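You operate a simulated robot arm through the tools that you are given. There is no shell and no other tool. Be economical: measure what you need, move in short steps, check, and stop when the job is done.

You are at the controls of a simulated robot arm. One attempt, no reset.

TASK
Band the green-label tea tin and stand it in the wooden tray.
Fine: the tray on the bench top, not the shelf; turn the bander knob back to Start.

The check looks at the end state, three seconds after you hand in, the way a careful person would. Anything else that was tipped, shoved, dropped, spilled or broken makes it a failure.

THE ROBOT
A 7-joint arm with a two-finger parallel gripper, fixed in place. Base frame: the origin is at the foot of the arm, x ahead of it, y to its left, z up. Lengths are in cm, angles in rad, forces in N, time in s.
Its first joint turns from -2.897 to 2.897 rad. Payload 4.4 kg.
The tool frame sits at the grasp point between the pads (the TCP): z along the fingers, y along the line on which they close. The tips reach 2.3 cm beyond it. Largest opening 9.4 cm; finger width 3.8, thickness 1; the body of the gripper, 5.4 by 9.6 cm, starts 3.9 cm behind the TCP.
Orientation is that of the tool frame in the base frame, as [roll, pitch, yaw] about the fixed x, y, z axes, in that order (R = Rz(yaw) Ry(pitch) Rx(roll)). With the fingers straight down and closing along the base's y, the tool's x points along the base's -x, its y along +y and its z along -z.

THE INTERFACE
- The arm moves only by the tool send_rows. Its argument "commands" is text: rows parted by semicolons, each of 7 numbers parted by spaces: the opening, from 0 (shut) to 1 (fully open), then the shift along the tool's x, y, z in units of 25 mm (1.0 is 25 mm), then the turn, a rotation vector about the tool's x, y, z in units of 8 degrees (1.0 is 8 degrees). In form: grip x y z ax ay az; .... A call has 1 to 8 rows; each row shifts and turns the commanded pose from where the row before left it, along the tool's axes as they then stand. A call with a number of a shift or a turn outside -1 to 1 is refused whole. Each row takes 0.2 s and may step no farther than 5 cm and 0.15 rad from the row before; otherwise, or with a gripper value out of range, the whole call is refused. A pose out of reach is approached as far as the arm can. The call stops where the force on the tool passes 40 N (or 10 N more than at its start, if that is more) or the arm is blocked; 0.2 s more then pass. Each finger travels about 7.2 cm/s and halts on what it meets, pressing with about 27 N; the grip force reading is that of the motor and also rises with nothing between the fingers. The clock runs only during rows and for 0.2 s after the last one: add rows that do not move to give the fingers time. The reply holds the time, the measured pose of the TCP, the force on the tool along the base axes, the opening and the grip force, in the units named above and with some noise.
- Cameras (640 x 400 px; columns grow to the right, rows downward): "scene" is fixed at [22.25, -50.07, 149.46]; the picture's right is [0.94, -0.33, 0.00], its down [-0.13, -0.37, -0.92] and it looks along [0.31, 0.87, -0.39] (base axes); focal length 357 px, centre (320, 200). "wrist" rides on the gripper at [8.6, 1.6, -7.5] in the tool frame; the picture's right is [-0.18, 0.98, 0.00], its down [-0.58, -0.11, -0.81] and it looks along [-0.79, -0.15, 0.59] (tool axes); focal length 243 px, centre (320, 200).
- capture(camera): a new picture of that camera. No time passes.
- measure_at(camera, pixels): there is no depth. For up to 12 entries [column, row, z] of the newest picture of that camera ("zoom" is the newest enlarged one), the place [x, y] in the base frame at which the ray of that pixel passes the height z, good to about 0.3 cm. No time passes.
- enlarge(camera, box): a new picture of the part [left, top, right, bottom] of that camera's present view, enlarged. No time passes.
- sign_off(): hands the job in; it is judged then, once.

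Keep the steps short. Do not move on a guess: measure, check each grasp and each placing, and mend mistakes. In all there are 80 turns and 46 pictures (those below and enlarged ones count). Leave the gripper open and the arm clear of the work at the hand-in unless told otherwise, and finish with a single line.

The tools are called after "Call:" as a command line: name --argument value ..., lists and objects as JSON in quotes. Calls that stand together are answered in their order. send_rows: Moves the arm, as the interface text tells. Its arguments: {"type":"object","properties":{"commands":{"type":"string"}},"required":["commands"]} The other tools are called the same way: capture (camera) takes a picture; measure_at (camera, pixels) gives the place at which the rays of pixels pass given heights; enlarge (camera, box) takes an enlarged picture of a part of a camera's view; sign_off () hands the job in.

At the start:

```text
clock: 0.0
tcp_pos: [55.16, 25.73, 121.63]
tcp_rot: [-3.14, 0.0, -3.141]
ft_force: [0.0, 0.2, -0.5]
gripper_width: 9.4
grip_force: 0.0
```

scene: 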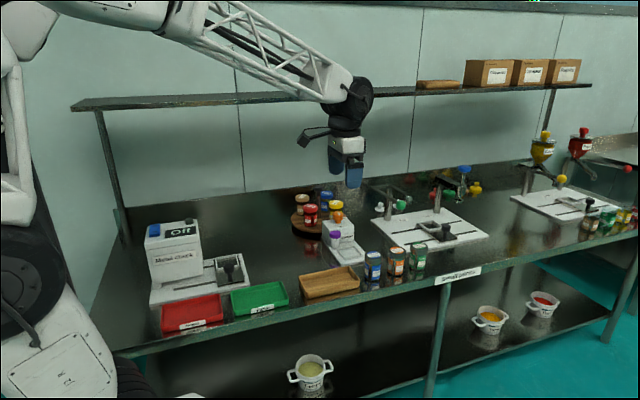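
wrist: 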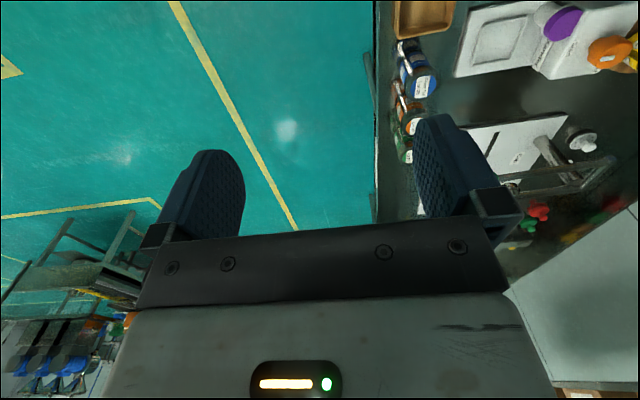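

I see several stations on the bench. I'll enlarge the scene to find the bander, the tea tins and the tray.

Call:
enlarge --camera "scene" --box '[280, 170, 500, 310]'

Call:
enlarge --camera "scene" --box '[130, 200, 350, 340]'

Call:
enlarge --camera "scene" --box '[480, 120, 640, 240]'

```text
2.86 times, centred on (390, 240) of scene
```

zoom: 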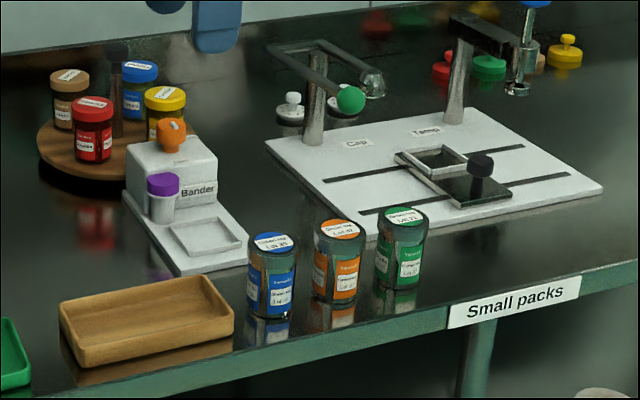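

```text
2.86 times, centred on (240, 270) of scene
```

zoom: 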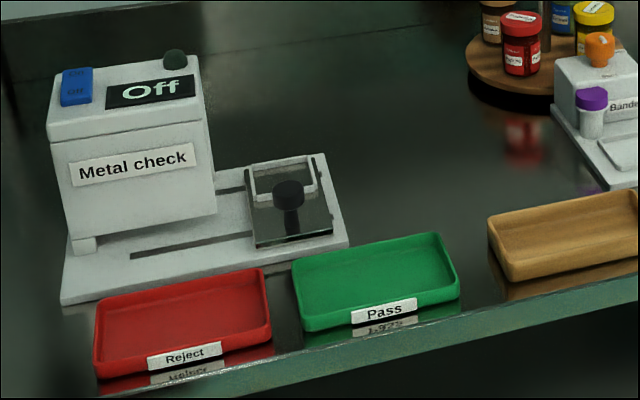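

```text
3.33 times, centred on (560, 180) of scene
```

zoom: 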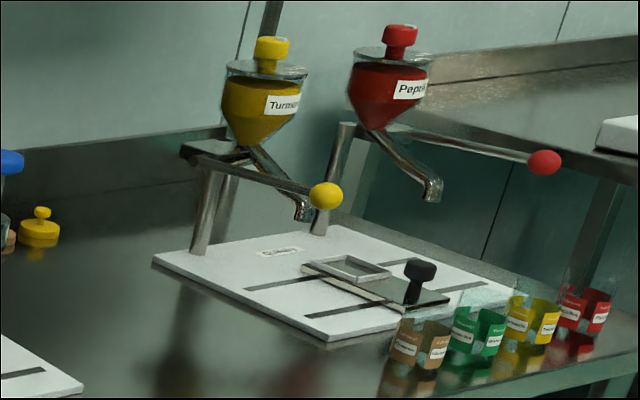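

I see the bander (orange knob, purple-capped post, square pad). I'll look closer at it and the tins.

Call:
enlarge --camera "scene" --box '[316, 200, 380, 270]'

Call:
enlarge --camera "scene" --box '[356, 232, 436, 288]'

```text
5.71 times, centred on (348, 235) of scene
```

zoom: 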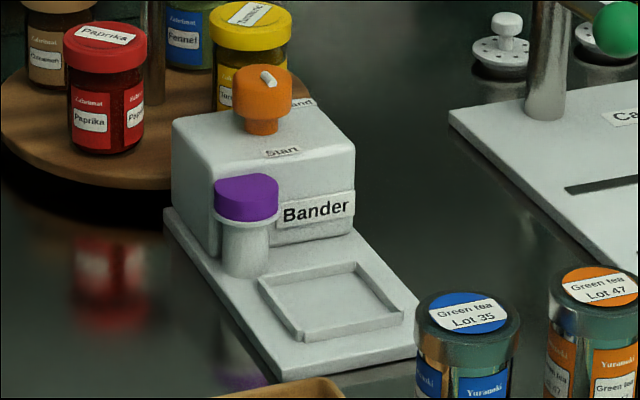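

```text
7.14 times, centred on (396, 260) of scene
```

zoom: 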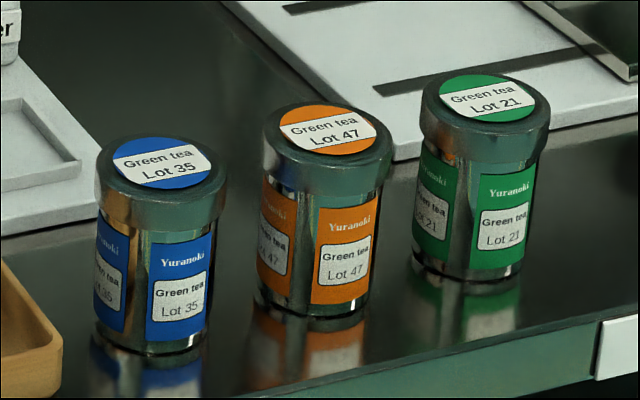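

Measuring tin, nest, knob and tray positions from the scene picture.

Call:
measure_at --camera "scene" --pixels '[[419.4, 245.7, 84], [419.4, 245.7, 86], [419.4, 245.7, 88], [416.6, 270, 76], [350, 253, 77], [337.8, 214, 90], [335, 233, 86], [331, 283, 77], [302, 297, 76], [358, 287, 76], [301, 279, 79], [350, 267, 79]]'

Call:
measure_at --camera "zoom" --pixels '[[467, 283, 76], [420, 105, 86], [552, 105, 86], [487, 75, 86], [487, 120, 86], [412, 260, 76], [522, 270, 76], [182, 163, 86], [328, 130, 86]]'

```text
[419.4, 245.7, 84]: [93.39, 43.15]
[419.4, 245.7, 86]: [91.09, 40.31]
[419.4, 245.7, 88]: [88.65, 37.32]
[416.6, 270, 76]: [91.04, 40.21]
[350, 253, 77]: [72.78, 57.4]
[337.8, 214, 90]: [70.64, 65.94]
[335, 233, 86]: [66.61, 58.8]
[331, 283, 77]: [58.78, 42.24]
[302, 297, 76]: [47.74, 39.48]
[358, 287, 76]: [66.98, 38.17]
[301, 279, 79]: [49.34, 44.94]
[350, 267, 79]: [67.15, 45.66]
```

```text
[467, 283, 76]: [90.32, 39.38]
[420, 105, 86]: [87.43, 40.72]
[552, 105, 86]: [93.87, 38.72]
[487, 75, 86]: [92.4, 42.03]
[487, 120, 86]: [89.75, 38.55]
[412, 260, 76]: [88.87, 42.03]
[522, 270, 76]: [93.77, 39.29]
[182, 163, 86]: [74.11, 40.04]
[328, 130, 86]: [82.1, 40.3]
```

The green tin ("Green tea Lot 21") is at about (91.5, 41.3), top near z≈85. That is about 100 cm from the base, so I'll tilt to reach it. First I'll turn the tool about +64° so the wrist camera faces the bench, to look at the bander.

Call:
send_rows --commands "1 0 0 0.75 0 0 -1;1 0 0 0.75 0 0 -1;1 0 0 0.75 0 0 -1;1 0 0 0.75 0 0 -1;1 0 0 0.75 0 0 -1;1 0 0 0.75 0 0 -1;1 0 0 0.75 0 0 -1;1 0 0 0.75 0 0 -1"

Call:
capture --camera "wrist"

```text
clock: 1.8
tcp_pos: [55.17, 25.79, 106.73]
tcp_rot: [-3.139, 0.0, -2.024]
ft_force: [0.1, 0.2, 0.3]
gripper_width: 9.4
grip_force: 0.1
```

```text
38 pictures are left
```

wrist: 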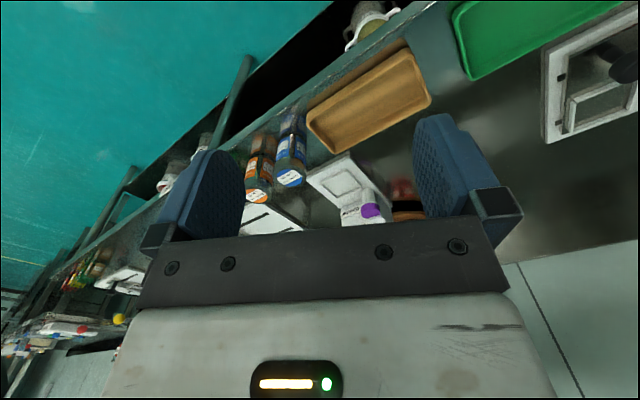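

The view is distant; I'll move in over the bench, above the bander, for a top view.

Call:
send_rows --commands "1 -1 0.2 -0.25 0 0 0;1 -1 0.2 -0.25 0 0 0;1 -1 0.2 -0.25 0 0 0;1 -1 0.2 -0.25 0 0 0;1 -1 0.2 -0.25 0 0 0;1 -1 0.2 -0.25 0 0 0;1 -1 0.2 -0.25 0 0 0"

Call:
capture --camera "wrist"

```text
clock: 3.4
tcp_pos: [59.61, 43.27, 110.87]
tcp_rot: [3.14, 0.0, -2.025]
ft_force: [-0.5, -0.5, 0.3]
gripper_width: 9.38
grip_force: 0.1
```

```text
37 pictures are left
```

wrist: 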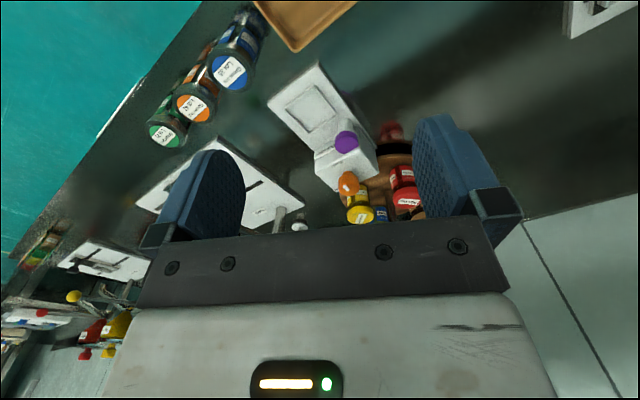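

Enlarging the bander in this view, and measuring tins and nest.

Call:
enlarge --camera "wrist" --box '[256, 60, 416, 220]'

Call:
measure_at --camera "wrist" --pixels '[[165, 134, 85], [194, 107, 85], [230, 71, 85], [312, 107, 77], [275, 104, 77], [318, 64, 77], [348, 141, 86], [348, 182, 90], [165, 134, 86], [194, 107, 86], [230, 71, 86]]'

```text
2.50 times, centred on (336, 140) of wrist
```

zoom: 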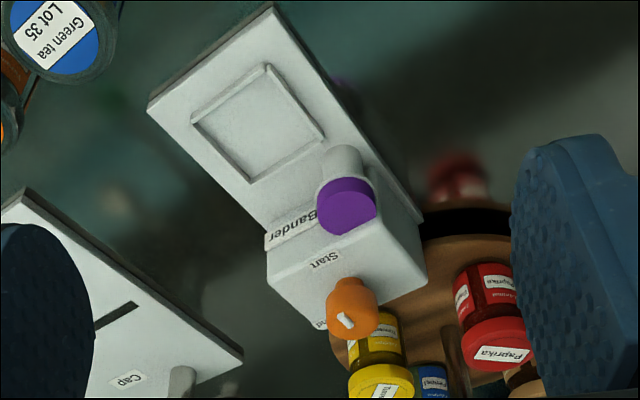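

```text
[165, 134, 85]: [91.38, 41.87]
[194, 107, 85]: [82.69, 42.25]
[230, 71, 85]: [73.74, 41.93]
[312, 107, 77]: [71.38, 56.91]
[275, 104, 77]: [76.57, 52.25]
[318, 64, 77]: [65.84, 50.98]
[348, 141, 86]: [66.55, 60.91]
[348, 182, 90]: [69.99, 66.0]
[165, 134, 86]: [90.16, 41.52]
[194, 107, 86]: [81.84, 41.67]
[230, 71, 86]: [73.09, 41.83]
```

Readings: green tin centre ≈ (91.4, 41.9), lid Ø≈6.7, top ≈85, about 9 cm beyond the orange tin. Knob labels: "Start" at its front, "Band" at its right. I'll approach the tin with approach heading 40° and a 16° outward tilt. Orientation change comes first.

Call:
send_rows --commands "1 0 0 0 0 0 1;1 0 0 0 0 0 1;1 0 0 0 0 0 1;1 0 0 0 0 -1 0;1 0 0 0 0 -1 0;1 0 0 0 0 0 0"

Call:
send_rows --commands "1 -0.95 -1 0.9 0 0 0;1 -0.95 -1 0.9 0 0 0;1 -0.95 -1 0.9 0 0 0;1 -0.95 -1 0.9 0 0 0;1 -0.95 -1 0.9 0 0 0;1 -0.95 -1 0.9 0 0 0;1 -0.95 -1 0.9 0 0 0;1 -0.95 -1 0.9 0 0 0"

Call:
capture --camera "wrist"

Call:
capture --camera "scene"

```text
clock: 4.8
tcp_pos: [59.71, 43.05, 111.07]
tcp_rot: [-3.141, 0.283, -2.444]
ft_force: [0.1, 0.6, 0.6]
gripper_width: 9.41
grip_force: 0.1
```

```text
clock: 6.6
tcp_pos: [90.6, 42.77, 99.09]
tcp_rot: [3.141, 0.281, -2.443]
ft_force: [-0.9, 0.3, 0.6]
gripper_width: 9.41
grip_force: 0.1
```

```text
35 pictures are left
```

wrist: 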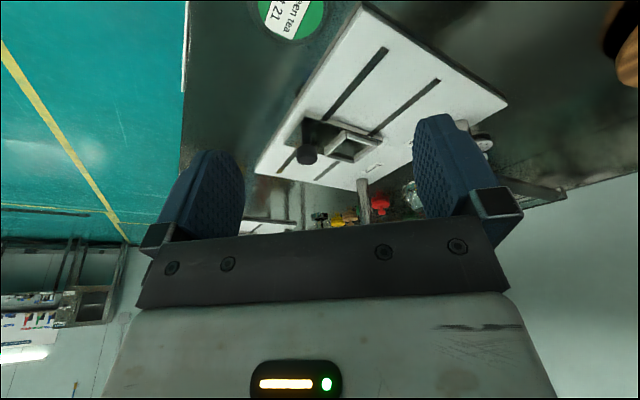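

```text
34 pictures are left
```

scene: 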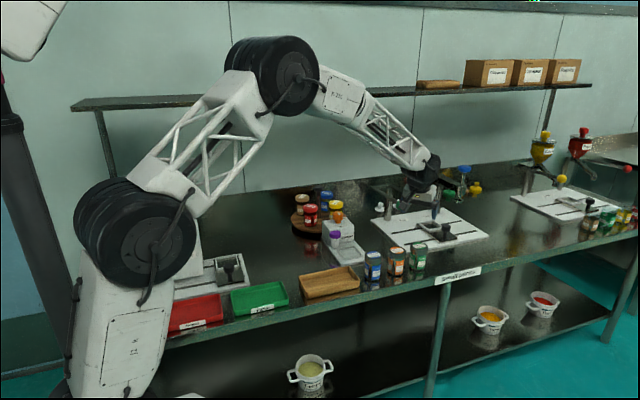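

The green lid is visible at about (292, 10) in the wrist view. Measuring its place from here.

Call:
measure_at --camera "wrist" --pixels '[[291, 10, 84.5], [291, 10, 85], [291, 10, 85.5], [254, 10, 85], [340, 10, 85], [292, 49, 85]]'

Call:
enlarge --camera "wrist" --box '[230, 0, 370, 80]'

```text
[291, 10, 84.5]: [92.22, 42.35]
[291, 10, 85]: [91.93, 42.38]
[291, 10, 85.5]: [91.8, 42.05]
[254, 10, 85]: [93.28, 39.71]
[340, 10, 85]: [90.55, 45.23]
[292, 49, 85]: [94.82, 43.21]
```

```text
4.57 times, centred on (300, 40) of wrist
```

zoom: 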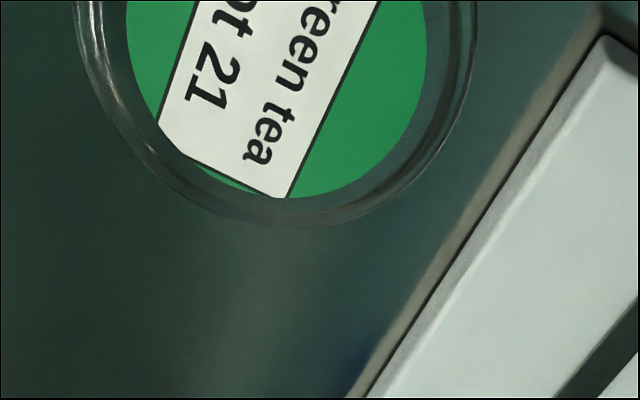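

Measuring lid rim points in the zoom.

Call:
measure_at --camera "zoom" --pixels '[[85, 20, 85], [472, 20, 85], [280, 222, 85], [280, 198, 85], [128, 20, 85], [427, 20, 85], [100, 100, 85], [455, 100, 85]]'

```text
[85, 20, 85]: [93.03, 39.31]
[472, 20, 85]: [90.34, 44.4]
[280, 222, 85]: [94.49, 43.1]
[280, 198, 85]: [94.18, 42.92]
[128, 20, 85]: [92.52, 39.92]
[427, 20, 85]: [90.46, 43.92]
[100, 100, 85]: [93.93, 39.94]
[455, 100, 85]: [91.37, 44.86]
```

The lid centre reads ≈ (91.7, 41.9). I'll shift over it and descend to just above the lid.

Call:
send_rows --commands "1 0.24 -0.26 0.9 0 0 0;1 0.24 -0.26 0.9 0 0 0;1 0.24 0 0.9 0 0 0;1 0.24 0 0.9 0 0 0;1 0.24 0 0.9 0 0 0"

Call:
enlarge --camera "scene" --box '[360, 160, 480, 290]'

Call:
capture --camera "wrist"

```text
clock: 7.8
tcp_pos: [91.29, 41.73, 87.34]
tcp_rot: [3.14, 0.278, -2.443]
ft_force: [0.2, 0.6, 0.4]
gripper_width: 9.4
grip_force: 0.1
```

```text
3.08 times, centred on (420, 225) of scene
```

zoom: 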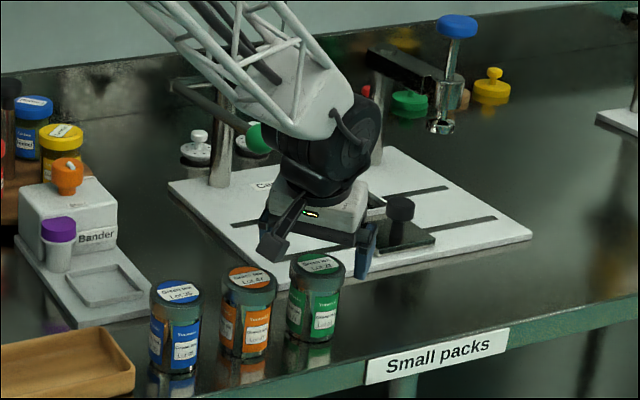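

```text
31 pictures are left
```

wrist: 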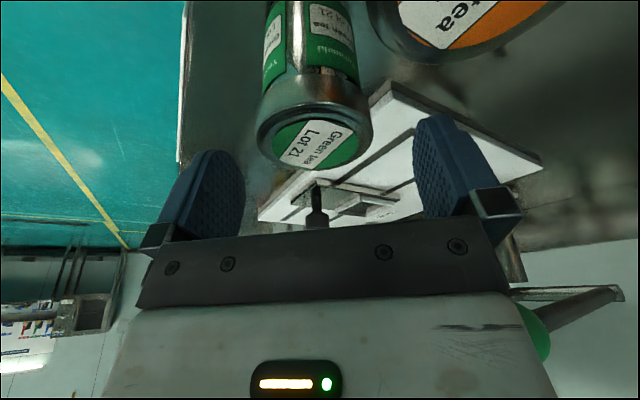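

The lid sits between the fingers. The cap lever's green ball is near the arm at wrist px (540, 335), so I'll locate it before going lower.

Call:
measure_at --camera "wrist" --pixels '[[543, 335, 88], [543, 335, 90], [543, 335, 92], [543, 335, 96], [543, 335, 100], [315, 135, 85], [260, 120, 85], [370, 120, 85], [310, 168, 85]]'

Call:
measure_at --camera "scene" --pixels '[[400.5, 204.3, 88], [400.5, 204.3, 92], [400.5, 204.3, 94], [400.5, 204.3, 96], [400.5, 204.3, 98], [400.5, 204.3, 100]]'

```text
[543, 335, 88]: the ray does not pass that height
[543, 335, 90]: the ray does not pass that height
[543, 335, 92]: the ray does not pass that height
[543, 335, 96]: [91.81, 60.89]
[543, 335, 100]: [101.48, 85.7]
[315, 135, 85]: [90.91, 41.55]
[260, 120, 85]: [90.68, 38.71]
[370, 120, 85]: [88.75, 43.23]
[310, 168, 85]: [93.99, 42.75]
```

```text
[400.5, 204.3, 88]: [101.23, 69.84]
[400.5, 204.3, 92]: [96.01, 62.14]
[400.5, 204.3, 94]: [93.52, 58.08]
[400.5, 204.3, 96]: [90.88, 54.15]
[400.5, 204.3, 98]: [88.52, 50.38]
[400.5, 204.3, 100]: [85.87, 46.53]
```

The ball is at about (91, 56, 95), well clear. The tin is centred to within 0.3 cm. Descending 3.6 cm to the lid level.

Call:
send_rows --commands "1 0.2 -0.08 0.69 0 0 0;1 0.2 0 0.69 0 0 0;1 0 0 0 0 0 0"

Call:
capture --camera "wrist"

```text
clock: 8.6
tcp_pos: [91.45, 41.5, 83.72]
tcp_rot: [-3.141, 0.28, -2.444]
ft_force: [-0.2, -0.2, -0.1]
gripper_width: 9.39
grip_force: 0.1
```

```text
30 pictures are left
```

wrist: 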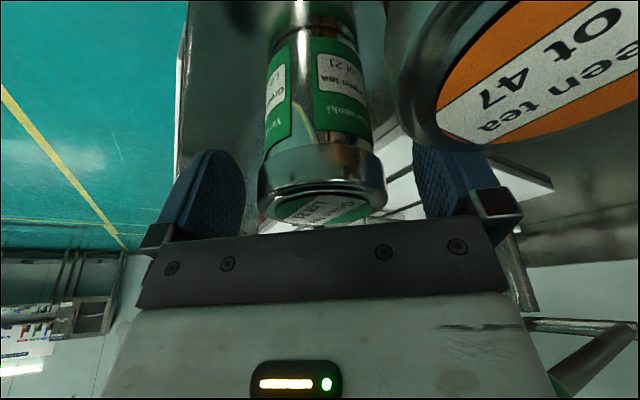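

The lid is between the pads with no contact force. Closing.

Call:
send_rows --commands "0.6 0 0 0 0 0 0;0.4 0 0 0 0 0 0;0.2 0 0 0 0 0 0;0 0 0 0 0 0 0;0 0 0 0 0 0 0"

Call:
capture --camera "wrist"

```text
clock: 9.8
tcp_pos: [91.48, 41.57, 83.61]
tcp_rot: [3.141, 0.28, -2.443]
ft_force: [0.1, 0.1, 1.2]
gripper_width: 5.87
grip_force: 26.9
```

```text
29 pictures are left
```

wrist: 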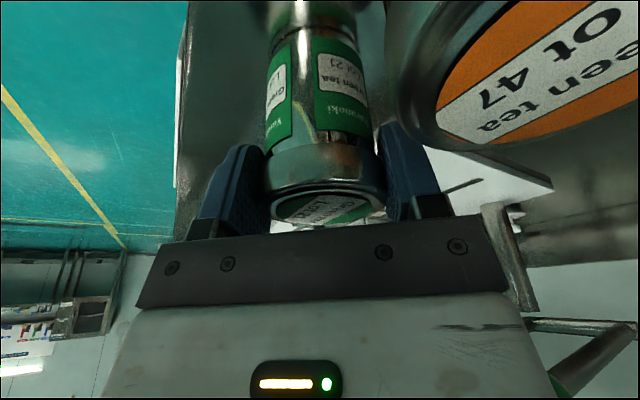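

Gripped at width 5.87 with 27 N. Lifting straight up.

Call:
send_rows --commands "0 -0.14 0 -0.48 0 0 0;0 -0.2756 0 -0.961 0 0 0;0 -0.2756 0 -0.961 0 0 0;0 -0.2756 0 -0.961 0 0 0;0 -0.2756 0 -0.961 0 0 0;0 -0.2756 0 -0.961 0 0 0;0 -0.2756 0 -0.961 0 0 0;0 -0.2756 0 -0.961 0 0 0"

Call:
capture --camera "wrist"

Call:
capture --camera "scene"

```text
clock: 11.6
tcp_pos: [91.36, 41.72, 102.54]
tcp_rot: [3.141, 0.278, -2.444]
ft_force: [-0.1, -0.6, 0.4]
gripper_width: 0.0
grip_force: 26.7
```

```text
28 pictures are left
```

wrist: 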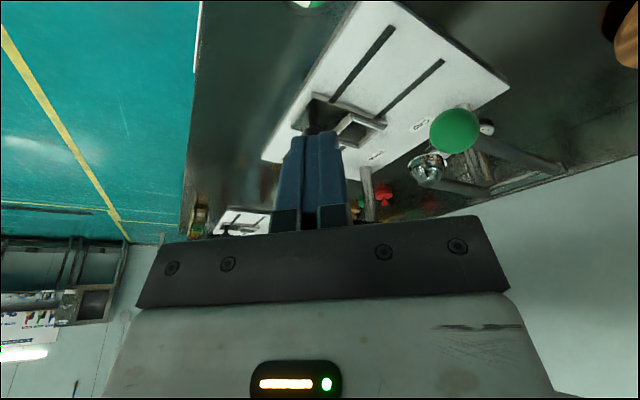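

```text
27 pictures are left
```

scene: 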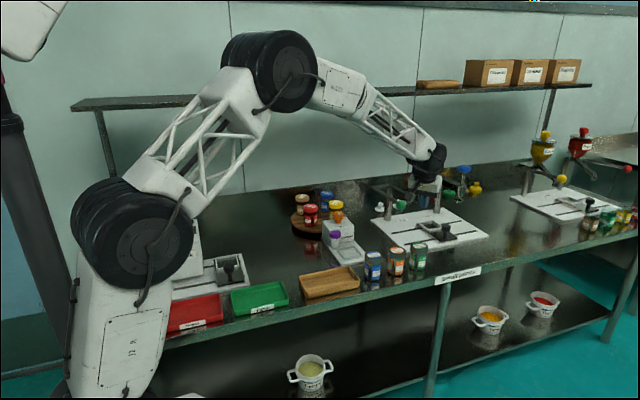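

The gripper shut to 0, so the tin slipped out. It looks still upright. I'll inspect it before retrying.

Call:
enlarge --camera "scene" --box '[356, 232, 436, 288]'

Call:
enlarge --camera "scene" --box '[400, 150, 460, 200]'

```text
7.14 times, centred on (396, 260) of scene
```

zoom: 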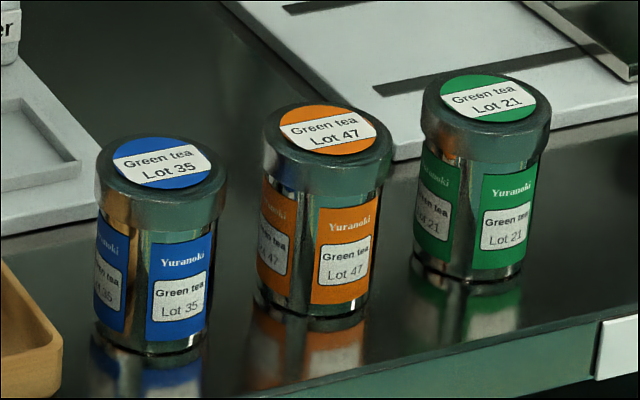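

```text
8.00 times, centred on (430, 175) of scene
```

zoom: 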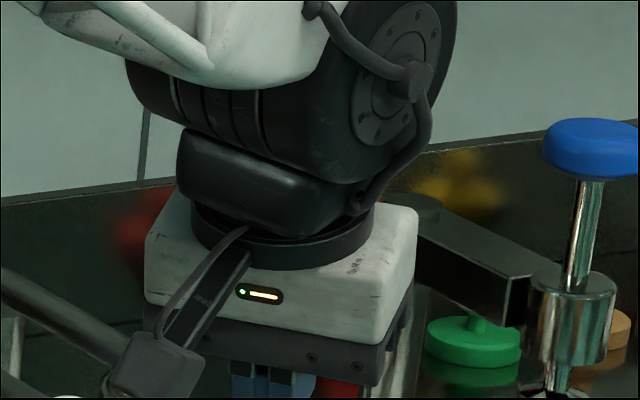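

The tin hasn't moved. I'll regrasp about 1 cm lower and lift slowly, watching the force.

Call:
send_rows --commands "1 0 0 0 0 0 0;1 0.275 0 0.96 0 0 0;1 0.275 0 0.96 0 0 0;1 0.275 0 0.96 0 0 0;1 0.275 0 0.96 0 0 0;1 0.275 0 0.96 0 0 0;1 0.275 0 0.96 0 0 0"

Call:
send_rows --commands "1 0.275 0 0.96 0 0 0;1 0.275 0 0.96 0 0 0;1 0 0 0 0 0 0;0 0 0 0 0 0 0;0 0 0 0 0 0 0;0 0 0 0 0 0 0;0 0 0 0 0 0 0"

Call:
send_rows --commands "0 -0.055 0 -0.19 0 0 0;0 0 0 0 0 0 0"

Call:
capture --camera "wrist"

```text
clock: 13.2
tcp_pos: [91.45, 41.45, 87.37]
tcp_rot: [3.142, 0.281, -2.444]
ft_force: [-0.1, 1.1, 0.2]
gripper_width: 9.42
grip_force: 0.0
```

```text
clock: 14.8
tcp_pos: [91.65, 41.48, 82.43]
tcp_rot: [3.142, 0.279, -2.445]
ft_force: [-1.2, -0.8, -0.4]
gripper_width: 5.94
grip_force: 27.0
```

```text
clock: 15.4
tcp_pos: [91.51, 41.45, 82.99]
tcp_rot: [3.142, 0.28, -2.442]
ft_force: [-0.5, 0.4, -1.2]
gripper_width: 5.93
grip_force: 27.1
```

```text
24 pictures are left
```

wrist: 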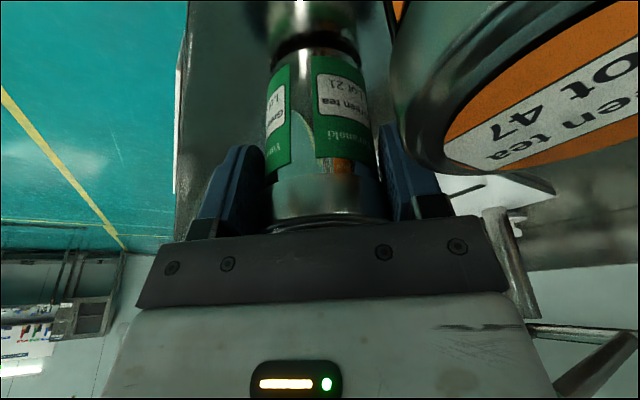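

It's still held at 5.93. Lifting slowly by 1.5 cm more.

Call:
send_rows --commands "0 -0.055 0 -0.19 0 0 0;0 -0.055 0 -0.19 0 0 0;0 -0.055 0 -0.19 0 0 0;0 0 0 0 0 0 0"

Call:
enlarge --camera "scene" --box '[356, 222, 456, 288]'

```text
clock: 16.4
tcp_pos: [91.45, 41.62, 84.39]
tcp_rot: [3.141, 0.279, -2.444]
ft_force: [-0.5, 0.0, -0.9]
gripper_width: 5.93
grip_force: 26.7
```

```text
6.06 times, centred on (406, 255) of scene
```

zoom: 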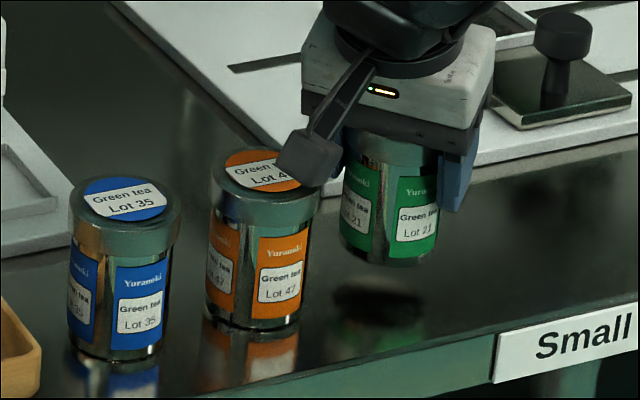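

The tin is off the bench, upright and firmly held. Lifting on at a gentle speed.

Call:
send_rows --commands "0 -0.1 0 -0.35 0 0 0;0 -0.15 0 -0.52 0 0 0;0 -0.17 0 -0.6 0 0 0;0 -0.17 0 -0.6 0 0 0;0 -0.17 0 -0.6 0 0 0;0 -0.17 0 -0.6 0 0 0;0 -0.17 0 -0.6 0 0 0;0 -0.1 0 -0.35 0 0 0"

```text
clock: 18.2
tcp_pos: [91.32, 41.69, 95.42]
tcp_rot: [-3.14, 0.279, -2.442]
ft_force: [0.2, -0.1, -1.2]
gripper_width: 5.9
grip_force: 27.0
```

Now I'll move in to about (80, 45) at height 95, then turn the heading to about 96° (for clearance from the purple post and box).

Call:
send_rows --commands "0 0.2 0.3 -0.06 0 0 0;0 0.357 0.56 -0.103 0 0 0;0 0.357 0.56 -0.103 0 0 0;0 0.357 0.56 -0.103 0 0 0;0 0.357 0.56 -0.103 0 0 0;0 0.357 0.56 -0.103 0 0 0;0 0.357 0.56 -0.103 0 0 0;0 0.2 0.3 -0.06 0 0 0"

Call:
send_rows --commands "0 0 0 0 -0.2756 0 -0.961;0 0 0 0 -0.2756 0 -0.961;0 0 0 0 -0.2756 0 -0.961;0 0 0 0 -0.2756 0 -0.961;0 0 0 0 -0.2756 0 -0.961;0 0 0 0 -0.2756 0 -0.961;0 0 0 0 -0.2756 0 -0.961;0 0 0 0 0 0 0"

Call:
capture --camera "wrist"

```text
clock: 20.0
tcp_pos: [79.99, 45.09, 95.43]
tcp_rot: [-3.14, 0.279, -2.444]
ft_force: [-0.3, 0.3, -2.4]
gripper_width: 5.9
grip_force: 26.9
```

```text
clock: 21.8
tcp_pos: [80.05, 44.89, 95.49]
tcp_rot: [-3.14, 0.278, -1.465]
ft_force: [0.3, -0.5, -0.6]
gripper_width: 5.93
grip_force: 27.3
```

```text
22 pictures are left
```

wrist: 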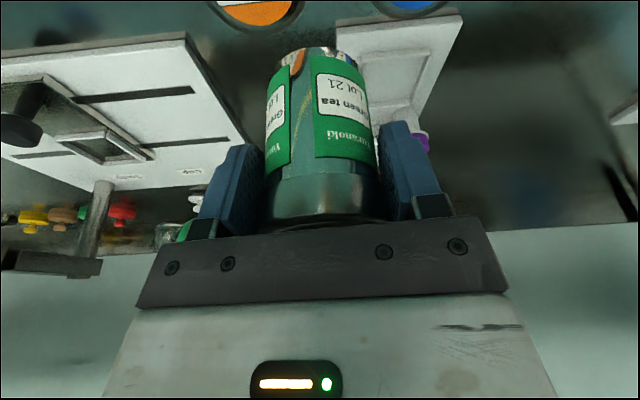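

The nest is half hidden by the tin. Shifting 5 cm to +x for a clear view.

Call:
send_rows --commands "0 0 -0.5 0 0 0 0;0 0 -0.5 0 0 0 0;0 0 -0.5 0 0 0 0;0 0 -0.5 0 0 0 0;0 0 0 0 0 0 0"

Call:
enlarge --camera "wrist" --box '[370, 0, 530, 120]'

```text
clock: 23.0
tcp_pos: [85.06, 45.51, 95.5]
tcp_rot: [-3.141, 0.278, -1.466]
ft_force: [0.5, -0.6, -1.5]
gripper_width: 5.89
grip_force: 26.6
```

```text
3.33 times, centred on (450, 60) of wrist
```

zoom: 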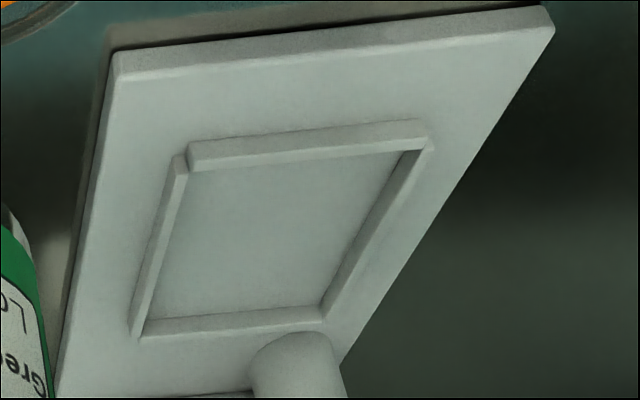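

Measuring the nest's inner corners and the board edge at a few heights.

Call:
measure_at --camera "zoom" --pixels '[[188, 172, 77.5], [403, 152, 77.5], [320, 305, 77.5], [146, 321, 77.5], [188, 172, 78.5], [403, 152, 78.5], [320, 305, 78.5], [146, 321, 78.5], [113, 80, 76], [545, 35, 76], [296, 345, 78]]'

Call:
measure_at --camera "scene" --pixels '[[329, 255.5, 77.5], [349.3, 263.5, 77.5], [377, 249.5, 77.5], [339, 250, 77.5], [350, 252, 77.5], [350, 252, 78.5]]'

```text
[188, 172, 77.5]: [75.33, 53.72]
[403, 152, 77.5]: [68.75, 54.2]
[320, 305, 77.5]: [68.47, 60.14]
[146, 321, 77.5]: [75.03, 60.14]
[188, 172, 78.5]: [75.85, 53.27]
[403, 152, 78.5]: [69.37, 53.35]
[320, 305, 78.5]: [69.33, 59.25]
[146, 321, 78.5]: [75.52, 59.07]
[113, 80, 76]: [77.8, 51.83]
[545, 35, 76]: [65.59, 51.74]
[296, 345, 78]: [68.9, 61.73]
```

```text
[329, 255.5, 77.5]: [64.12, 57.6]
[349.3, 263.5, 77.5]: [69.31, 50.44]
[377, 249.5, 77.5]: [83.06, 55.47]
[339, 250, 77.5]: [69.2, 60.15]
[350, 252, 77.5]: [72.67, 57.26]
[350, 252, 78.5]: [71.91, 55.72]
```

Nest: inner area ≈6.4 cm square, floor z≈78, centre ≈ (72.2, 56.6). Moving the tin above it at z≈95.5 (bottom at ≈89).

Call:
send_rows --commands "0 -0.35 0.35 0.1 0 0 0;0 -0.65 0.65 0.187 0 0 0;0 -0.65 0.65 0.187 0 0 0;0 -0.65 0.65 0.187 0 0 0;0 -0.65 0.65 0.187 0 0 0;0 -0.65 0.65 0.187 0 0 0;0 -0.65 0.65 0.187 0 0 0;0 -0.43 0.41 0.118 0 0 0"

Call:
enlarge --camera "scene" --box '[310, 190, 400, 270]'

```text
clock: 24.8
tcp_pos: [72.24, 56.32, 95.67]
tcp_rot: [-3.141, 0.279, -1.468]
ft_force: [-0.2, 0.2, -1.4]
gripper_width: 5.88
grip_force: 27.2
```

```text
5.00 times, centred on (355, 230) of scene
```

zoom: 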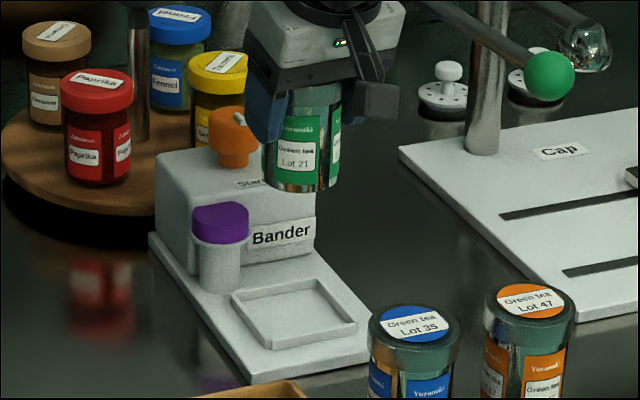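

Checking the tin's bottom position (zoom ≈(300,181)) and nest centre in the same picture.

Call:
measure_at --camera "zoom" --pixels '[[300, 182, 89.2], [262, 178, 89.2], [339, 184, 89.2], [300, 193, 89.2], [296, 310, 78], [272, 343, 78], [352, 320, 78], [240, 296, 78], [316, 282, 78], [220, 208, 86.5]]'

```text
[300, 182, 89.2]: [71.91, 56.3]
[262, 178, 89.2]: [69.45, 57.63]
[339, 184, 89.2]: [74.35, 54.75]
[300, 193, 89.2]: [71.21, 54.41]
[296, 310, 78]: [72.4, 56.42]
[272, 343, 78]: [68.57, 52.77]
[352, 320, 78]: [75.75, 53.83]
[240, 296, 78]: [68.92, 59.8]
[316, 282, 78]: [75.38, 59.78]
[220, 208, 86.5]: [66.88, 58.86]
```

Tin bottom ≈ (72.0, 56.6), nest ≈ (72.3, 56.5): aligned within 0.3. A small +x nudge and descend to about 1.5 cm above contact.

Call:
send_rows --commands "0 0.12 -0.1 0.45 0 0 0;0 0.22 0 0.77 0 0 0;0 0.22 0 0.77 0 0 0;0 0.22 0 0.77 0 0 0;0 0.2 0 0.67 0 0 0;0 0.1 0 0.35 0 0 0;0 0 0 0 0 0 0"

Call:
enlarge --camera "scene" --box '[310, 190, 400, 270]'

```text
clock: 26.4
tcp_pos: [72.48, 56.41, 85.68]
tcp_rot: [3.141, 0.279, -1.468]
ft_force: [0.6, -0.1, -1.7]
gripper_width: 5.93
grip_force: 27.3
```

```text
5.00 times, centred on (355, 230) of scene
```

zoom: 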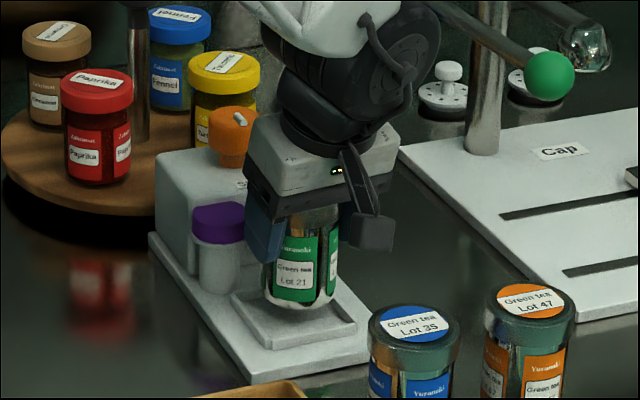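

Aligned over the nest. Creeping down.

Call:
send_rows --commands "0 0.0276 0 0.096 0 0 0;0 0.0276 0 0.096 0 0 0;0 0.0276 0 0.096 0 0 0;0 0.0276 0 0.096 0 0 0;0 0 0 0 0 0 0"

Call:
send_rows --commands "0 0.02 0 0.06 0 0 0;0 0 0 0 0 0 0"

```text
clock: 27.6
tcp_pos: [72.41, 56.39, 84.79]
tcp_rot: [-3.141, 0.28, -1.466]
ft_force: [0.8, -0.1, -2.4]
gripper_width: 5.9
grip_force: 26.8
```

```text
clock: 28.2
tcp_pos: [72.43, 56.32, 84.61]
tcp_rot: [3.14, 0.278, -1.466]
ft_force: [0.5, -0.4, -0.8]
gripper_width: 5.88
grip_force: 26.8
```

Call:
send_rows --commands "0 0.02 0 0.06 0 0 0;0 0.02 0 0.06 0 0 0;0 0 0 0 0 0 0"

Call:
send_rows --commands "0 0.02 0 0.06 0 0 0;0 0 0 0 0 0 0"

Call:
enlarge --camera "scene" --box '[320, 220, 380, 270]'

```text
clock: 29.0
tcp_pos: [72.36, 56.38, 84.22]
tcp_rot: [3.142, 0.279, -1.466]
ft_force: [-0.2, 0.7, -2.2]
gripper_width: 5.92
grip_force: 26.7
```

```text
clock: 29.6
tcp_pos: [72.48, 56.42, 84.05]
tcp_rot: [-3.141, 0.278, -1.467]
ft_force: [0.3, 0.1, -1.3]
gripper_width: 5.91
grip_force: 27.5
```

```text
8.00 times, centred on (350, 245) of scene
```

zoom: 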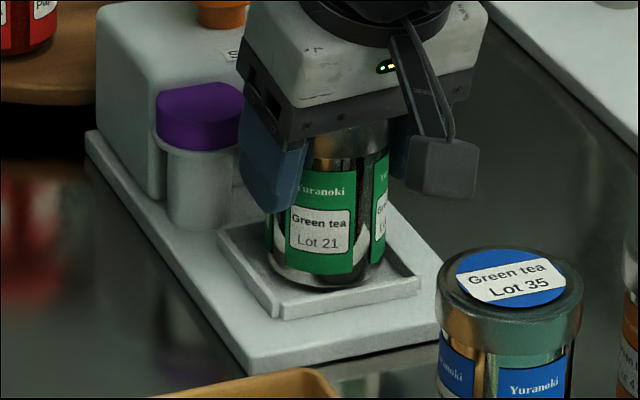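

The tin is inside the rim but not touching yet. Continuing to creep.

Call:
send_rows --commands "0 0.02 0 0.06 0 0 0;0 0.02 0 0.06 0 0 0;0 0 0 0 0 0 0"

Call:
send_rows --commands "0 0.02 0 0.06 0 0 0;0 0.02 0 0.06 0 0 0;0 0 0 0 0 0 0"

```text
clock: 30.4
tcp_pos: [72.53, 56.35, 83.7]
tcp_rot: [-3.141, 0.28, -1.467]
ft_force: [0.5, 0.5, -2.1]
gripper_width: 5.91
grip_force: 26.8
```

```text
clock: 31.2
tcp_pos: [72.58, 56.47, 83.71]
tcp_rot: [-3.14, 0.281, -1.467]
ft_force: [-0.2, -4.7, 17.8]
gripper_width: 5.92
grip_force: 26.8
```

Contact at z≈83.7 (17.8 N). Releasing partly (to 7.5 cm) to stay clear of the purple post.

Call:
send_rows --commands "0.7 0 0 0 0 0 0;0.78 0 0 0 0 0 0;0.78 0 0 0 0 0 0"

Call:
enlarge --camera "scene" --box '[320, 220, 380, 270]'

```text
clock: 32.0
tcp_pos: [72.54, 56.33, 83.48]
tcp_rot: [3.14, 0.28, -1.465]
ft_force: [-0.4, 0.0, 0.4]
gripper_width: 7.3
grip_force: 0.1
```

```text
8.00 times, centred on (350, 245) of scene
```

zoom: 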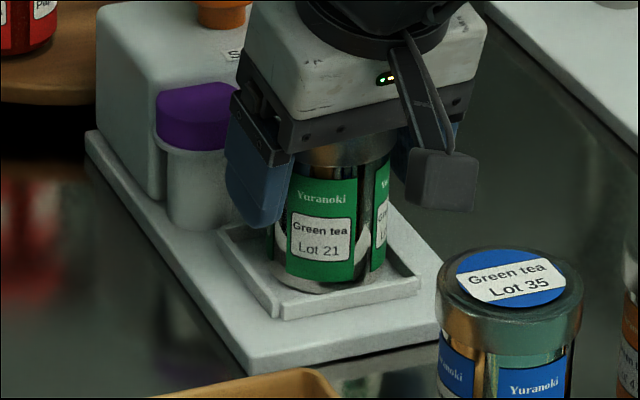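

The tin stands in the nest. Retreating straight up, then removing the tilt, and looking at the knob.

Call:
send_rows --commands "0.78 -0.14 0 -0.48 0 0 0;0.78 -0.2756 0 -0.961 0 0 0;0.78 -0.2756 0 -0.961 0 0 0;0.78 -0.2756 0 -0.961 0 0 0;0.78 -0.2756 0 -0.961 0 0 0;0.78 -0.2756 0 -0.961 0 0 0;1 0 0 0 0 1 0;1 0 0 0 0 1 0"

Call:
capture --camera "wrist"

Call:
enlarge --camera "scene" --box '[310, 190, 400, 270]'

```text
clock: 33.8
tcp_pos: [72.45, 56.3, 97.16]
tcp_rot: [3.14, -0.002, -1.466]
ft_force: [-0.5, -0.1, -0.7]
gripper_width: 9.39
grip_force: 0.1
```

```text
16 pictures are left
```

wrist: 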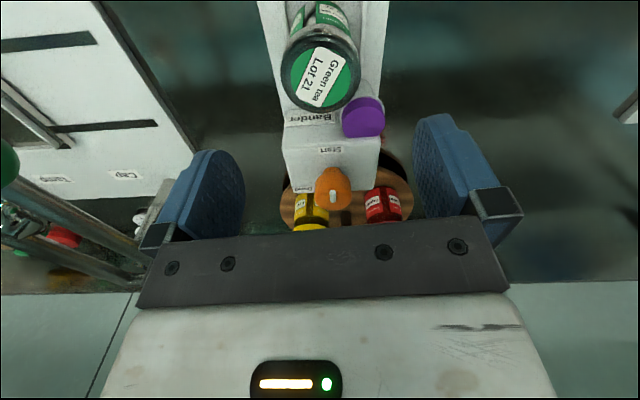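

```text
5.00 times, centred on (355, 230) of scene
```

zoom: 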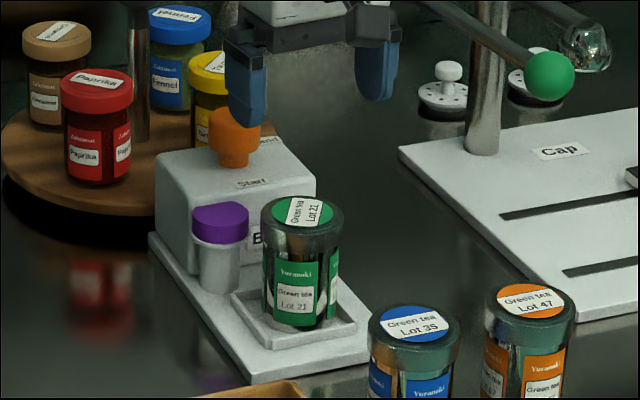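

The tin stands well in the nest. Zooming on the knob to read its pointer and labels.

Call:
enlarge --camera "wrist" --box '[270, 90, 400, 230]'

```text
2.86 times, centred on (335, 160) of wrist
```

zoom: 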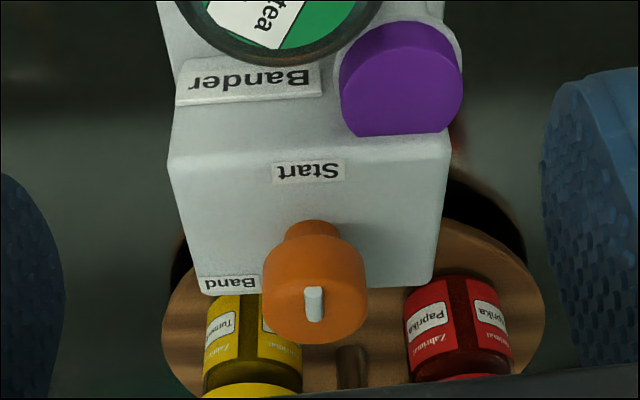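

The pointer faces Start (front). I'll measure knob, Start and Band label positions.

Call:
measure_at --camera "zoom" --pixels '[[313, 240, 85.5], [307, 172, 85.5], [230, 283, 85.5], [166, 160, 85.5], [452, 152, 85.5], [204, 290, 85.5], [437, 285, 85.5], [314, 304, 89], [314, 304, 90], [314, 304, 91], [262, 300, 90], [368, 300, 90]]'

Call:
measure_at --camera "scene" --pixels '[[337.8, 214.3, 89], [337.8, 214.3, 90], [337.8, 214.3, 91], [337.5, 222.5, 85.5], [341, 226, 85.5]]'

```text
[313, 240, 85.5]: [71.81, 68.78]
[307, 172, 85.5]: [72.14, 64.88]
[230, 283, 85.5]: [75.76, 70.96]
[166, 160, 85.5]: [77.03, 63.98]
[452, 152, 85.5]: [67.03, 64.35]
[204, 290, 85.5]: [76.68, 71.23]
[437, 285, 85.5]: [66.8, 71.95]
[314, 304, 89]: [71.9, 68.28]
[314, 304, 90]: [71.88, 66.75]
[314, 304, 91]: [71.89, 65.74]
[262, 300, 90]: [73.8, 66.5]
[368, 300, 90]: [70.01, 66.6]
```

```text
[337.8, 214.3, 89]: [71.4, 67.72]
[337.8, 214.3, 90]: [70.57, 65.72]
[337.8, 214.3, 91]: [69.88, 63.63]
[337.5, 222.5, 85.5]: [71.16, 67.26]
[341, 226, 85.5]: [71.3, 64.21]
```

Knob axis ≈ (71.8, 68.1), top z≈89; Start is at −y and Band at about +x+y (≈125° counter-clockwise). Checking the spice jars behind the box for clearance.

Call:
measure_at --camera "scene" --pixels '[[335.4, 202.5, 87], [335.4, 202.5, 89], [335.4, 202.5, 91], [310.4, 207, 87], [310.4, 207, 89], [310.4, 207, 91], [344.5, 218, 85], [341.3, 226.2, 85]]'

Call:
measure_at --camera "zoom" --pixels '[[252, 388, 87], [252, 388, 89], [252, 388, 91], [446, 378, 87], [446, 378, 89], [446, 378, 91], [318, 180, 85]]'

```text
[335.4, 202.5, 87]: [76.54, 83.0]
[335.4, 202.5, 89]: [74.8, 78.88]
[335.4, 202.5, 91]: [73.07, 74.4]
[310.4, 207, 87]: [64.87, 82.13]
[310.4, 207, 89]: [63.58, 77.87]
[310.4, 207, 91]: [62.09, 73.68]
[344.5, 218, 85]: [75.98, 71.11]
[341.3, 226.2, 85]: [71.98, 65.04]
```

```text
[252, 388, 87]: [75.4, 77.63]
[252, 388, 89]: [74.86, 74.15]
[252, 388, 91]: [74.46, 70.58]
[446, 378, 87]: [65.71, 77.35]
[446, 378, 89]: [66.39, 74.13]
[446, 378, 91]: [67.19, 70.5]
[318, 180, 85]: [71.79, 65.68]
```

Jars are at y≈80, well clear. Turning the tool to heading 40° and moving over the knob at z≈97.

Call:
send_rows --commands "0.7 0 0 0 0 0 1;0.7 0 0 0 0 0 1;0.7 0 0 0 0 0 1;0.7 0 0 0 0 0 1;0.7 0 0 0 0 0 1;0.7 0 0 0 0 0 1;0.7 0 0 0 0 0 1;0.7 0 0 0 0 0 0"

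Call:
send_rows --commands "0.7 -0.695 0.945 0 0 0 0;0.7 -0.695 0.945 0 0 0 0;0.7 -0.695 0.945 0 0 0 0;0.7 -0.695 0.945 0 0 0 0;0.7 0 0 0.8 0 0 0;0.7 0 0 0.8 0 0 0;0.7 0 0 0 0 0 0"

Call:
capture --camera "wrist"

```text
clock: 35.6
tcp_pos: [72.35, 56.39, 97.11]
tcp_rot: [-3.141, 0.0, -2.445]
ft_force: [0.2, 1.5, 0.1]
gripper_width: 6.56
grip_force: 0.1
```

```text
clock: 37.2
tcp_pos: [71.77, 67.91, 93.21]
tcp_rot: [3.141, 0.0, -2.445]
ft_force: [0.6, -0.7, 0.2]
gripper_width: 6.57
grip_force: 0.0
```

```text
13 pictures are left
```

wrist: 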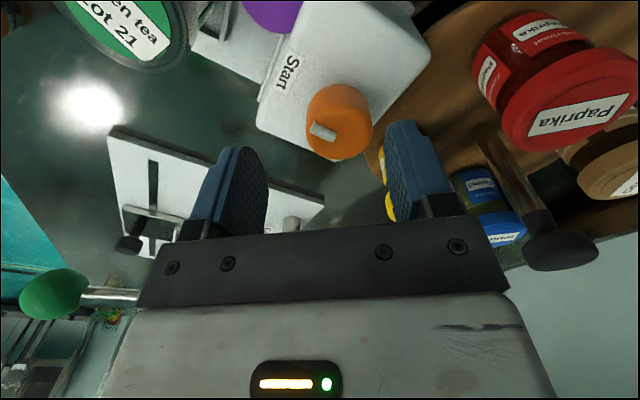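

The knob lies between the fingers; the pointer bar aims toward Start. Measuring the knob top.

Call:
measure_at --camera "wrist" --pixels '[[338, 128, 89], [338, 160, 89], [306, 125, 89], [373, 125, 89], [310, 125, 89], [335, 137, 89]]'

Call:
enlarge --camera "wrist" --box '[280, 70, 400, 170]'

```text
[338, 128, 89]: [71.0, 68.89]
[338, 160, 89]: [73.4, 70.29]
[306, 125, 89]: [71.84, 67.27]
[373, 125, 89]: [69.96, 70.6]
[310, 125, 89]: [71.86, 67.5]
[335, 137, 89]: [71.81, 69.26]
```

```text
4.00 times, centred on (340, 120) of wrist
```

zoom: 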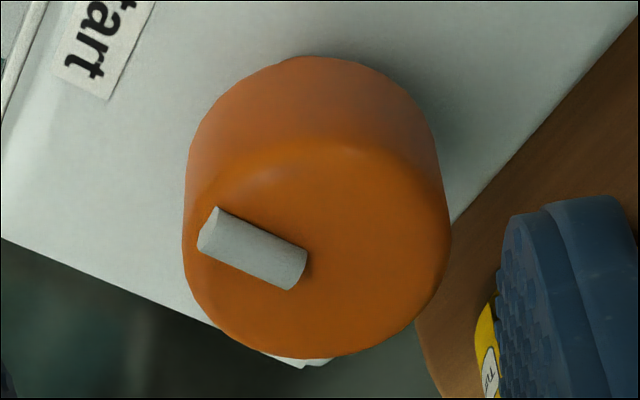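

In close view, the pointer bar is offset toward Start from the axis, so the axis is at ≈ (71.5, 69.0). Shifting and descending around the knob.

Call:
send_rows --commands "0.7 -0.2 0.4 0 0 0 0;0.7 0 0 0.5 0 0 0;0.7 0 0 0.5 0 0 0;0.7 0 0 0.5 0 0 0;0.7 0 0 0.45 0 0 0;0.7 0 0 0 0 0 0"

Call:
capture --camera "wrist"

```text
clock: 38.6
tcp_pos: [71.48, 69.01, 88.3]
tcp_rot: [3.141, 0.0, -2.443]
ft_force: [-0.8, -1.0, 0.2]
gripper_width: 6.57
grip_force: 0.0
```

```text
11 pictures are left
```

wrist: 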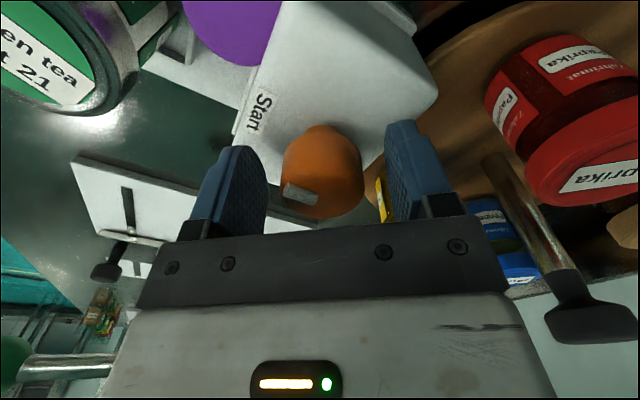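

The knob is centred between the pads. Closing gently.

Call:
send_rows --commands "0.5 0 0 0 0 0 0;0.4 0 0 0 0 0 0;0.2 0 0 0 0 0 0;0 0 0 0 0 0 0;0 0 0 0 0 0 0"

```text
clock: 39.8
tcp_pos: [71.44, 68.98, 88.31]
tcp_rot: [3.142, -0.001, -2.442]
ft_force: [2.6, -1.5, -0.6]
gripper_width: 4.16
grip_force: 45.2
```

Gripped the knob at 4.16 cm. Turning counter-clockwise by 56° first.

Call:
send_rows --commands "0 0 0 0 0 0 -1;0 0 0 0 0 0 -1;0 0 0 0 0 0 -1;0 0 0 0 0 0 -1;0 0 0 0 0 0 -1;0 0 0 0 0 0 -1;0 0 0 0 0 0 -1"

Call:
enlarge --camera "wrist" --box '[220, 50, 440, 240]'

```text
clock: 40.6
tcp_pos: [71.6, 68.97, 88.34]
tcp_rot: [-3.139, 0.0, -2.066]
ft_force: [7.0, -3.3, -1.9]
gripper_width: 4.18
grip_force: 45.0
stopped in row 3: the force on the tool passed its limit (the readings are from after the stop); the commanded pose is now the measured one
```

```text
2.11 times, centred on (330, 145) of wrist
```

zoom: 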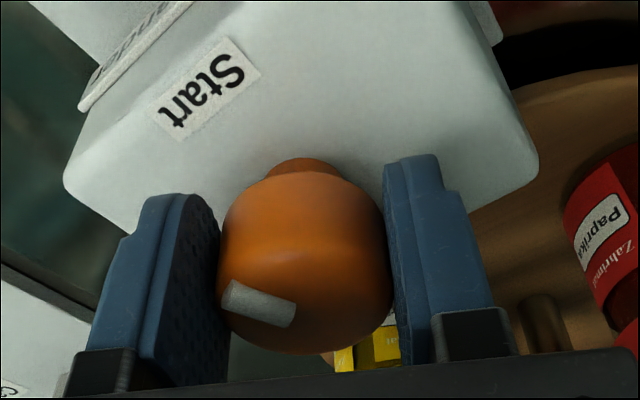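

The knob is turning with the gripper (22° so far), but side force built up (+x), so my axis is slightly off. Nudging 0.2 cm along that force and continuing in small steps.

Call:
send_rows --commands "0 0 -0.08 0 0 0 0;0 0 0 0 0 0 -0.5;0 0 0 0 0 0 -0.5;0 0 0 0 0 0 0"

Call:
send_rows --commands "0 0 0 0 0 0 -0.5;0 0 0 0 0 0 -0.5;0 0 0 0 0 0 0"

```text
clock: 41.6
tcp_pos: [71.71, 69.02, 88.14]
tcp_rot: [-3.139, 0.001, -1.927]
ft_force: [-4.0, 7.8, -3.2]
gripper_width: 4.14
grip_force: 45.0
```

```text
clock: 42.4
tcp_pos: [71.78, 68.88, 88.28]
tcp_rot: [-3.14, 0.001, -1.788]
ft_force: [4.0, 2.4, -10.0]
gripper_width: 4.13
grip_force: 44.8
```

Turning freely with modest force. Continuing in half steps.

Call:
send_rows --commands "0 0 0 0 0 0 -0.5;0 0 0 0 0 0 -0.5;0 0 0 0 0 0 -0.5;0 0 0 0 0 0 -0.5;0 0 0 0 0 0 0"

Call:
send_rows --commands "0 0 0 0 0 0 -0.5;0 0 0 0 0 0 -0.5;0 0 0 0 0 0 -0.5;0 0 0 0 0 0 -0.5;0 0 0 0 0 0 0"

```text
clock: 43.2
tcp_pos: [71.97, 68.88, 88.24]
tcp_rot: [-3.138, 0.0, -1.599]
ft_force: [12.2, 5.8, -6.6]
gripper_width: 4.15
grip_force: 45.5
stopped in row 3: the force on the tool passed its limit (the readings are from after the stop); the commanded pose is now the measured one
```

```text
clock: 43.9
tcp_pos: [72.12, 68.77, 88.23]
tcp_rot: [-3.136, -0.001, -1.438]
ft_force: [11.4, 8.7, -6.8]
gripper_width: 4.15
grip_force: 44.9
stopped in row 3: the force on the tool passed its limit (the readings are from after the stop); the commanded pose is now the measured one
```

57° done; side force again toward +x/+y. Nudging along it and continuing.

Call:
send_rows --commands "0 -0.06 -0.12 0 0 0 0;0 0 0 0 0 0 0"

Call:
send_rows --commands "0 0 0 0 0 0 -0.5;0 0 0 0 0 0 -0.5;0 0 0 0 0 0 0"

```text
clock: 44.4
tcp_pos: [72.0, 68.94, 88.28]
tcp_rot: [-3.141, -0.002, -1.436]
ft_force: [-15.1, -6.6, 9.6]
gripper_width: 4.15
grip_force: 44.9
stopped in row 2: the force on the tool passed its limit (the readings are from after the stop); the commanded pose is now the measured one
```

```text
clock: 45.2
tcp_pos: [72.19, 68.97, 88.23]
tcp_rot: [-3.138, -0.001, -1.297]
ft_force: [5.1, 14.0, 2.0]
gripper_width: 4.11
grip_force: 44.8
```

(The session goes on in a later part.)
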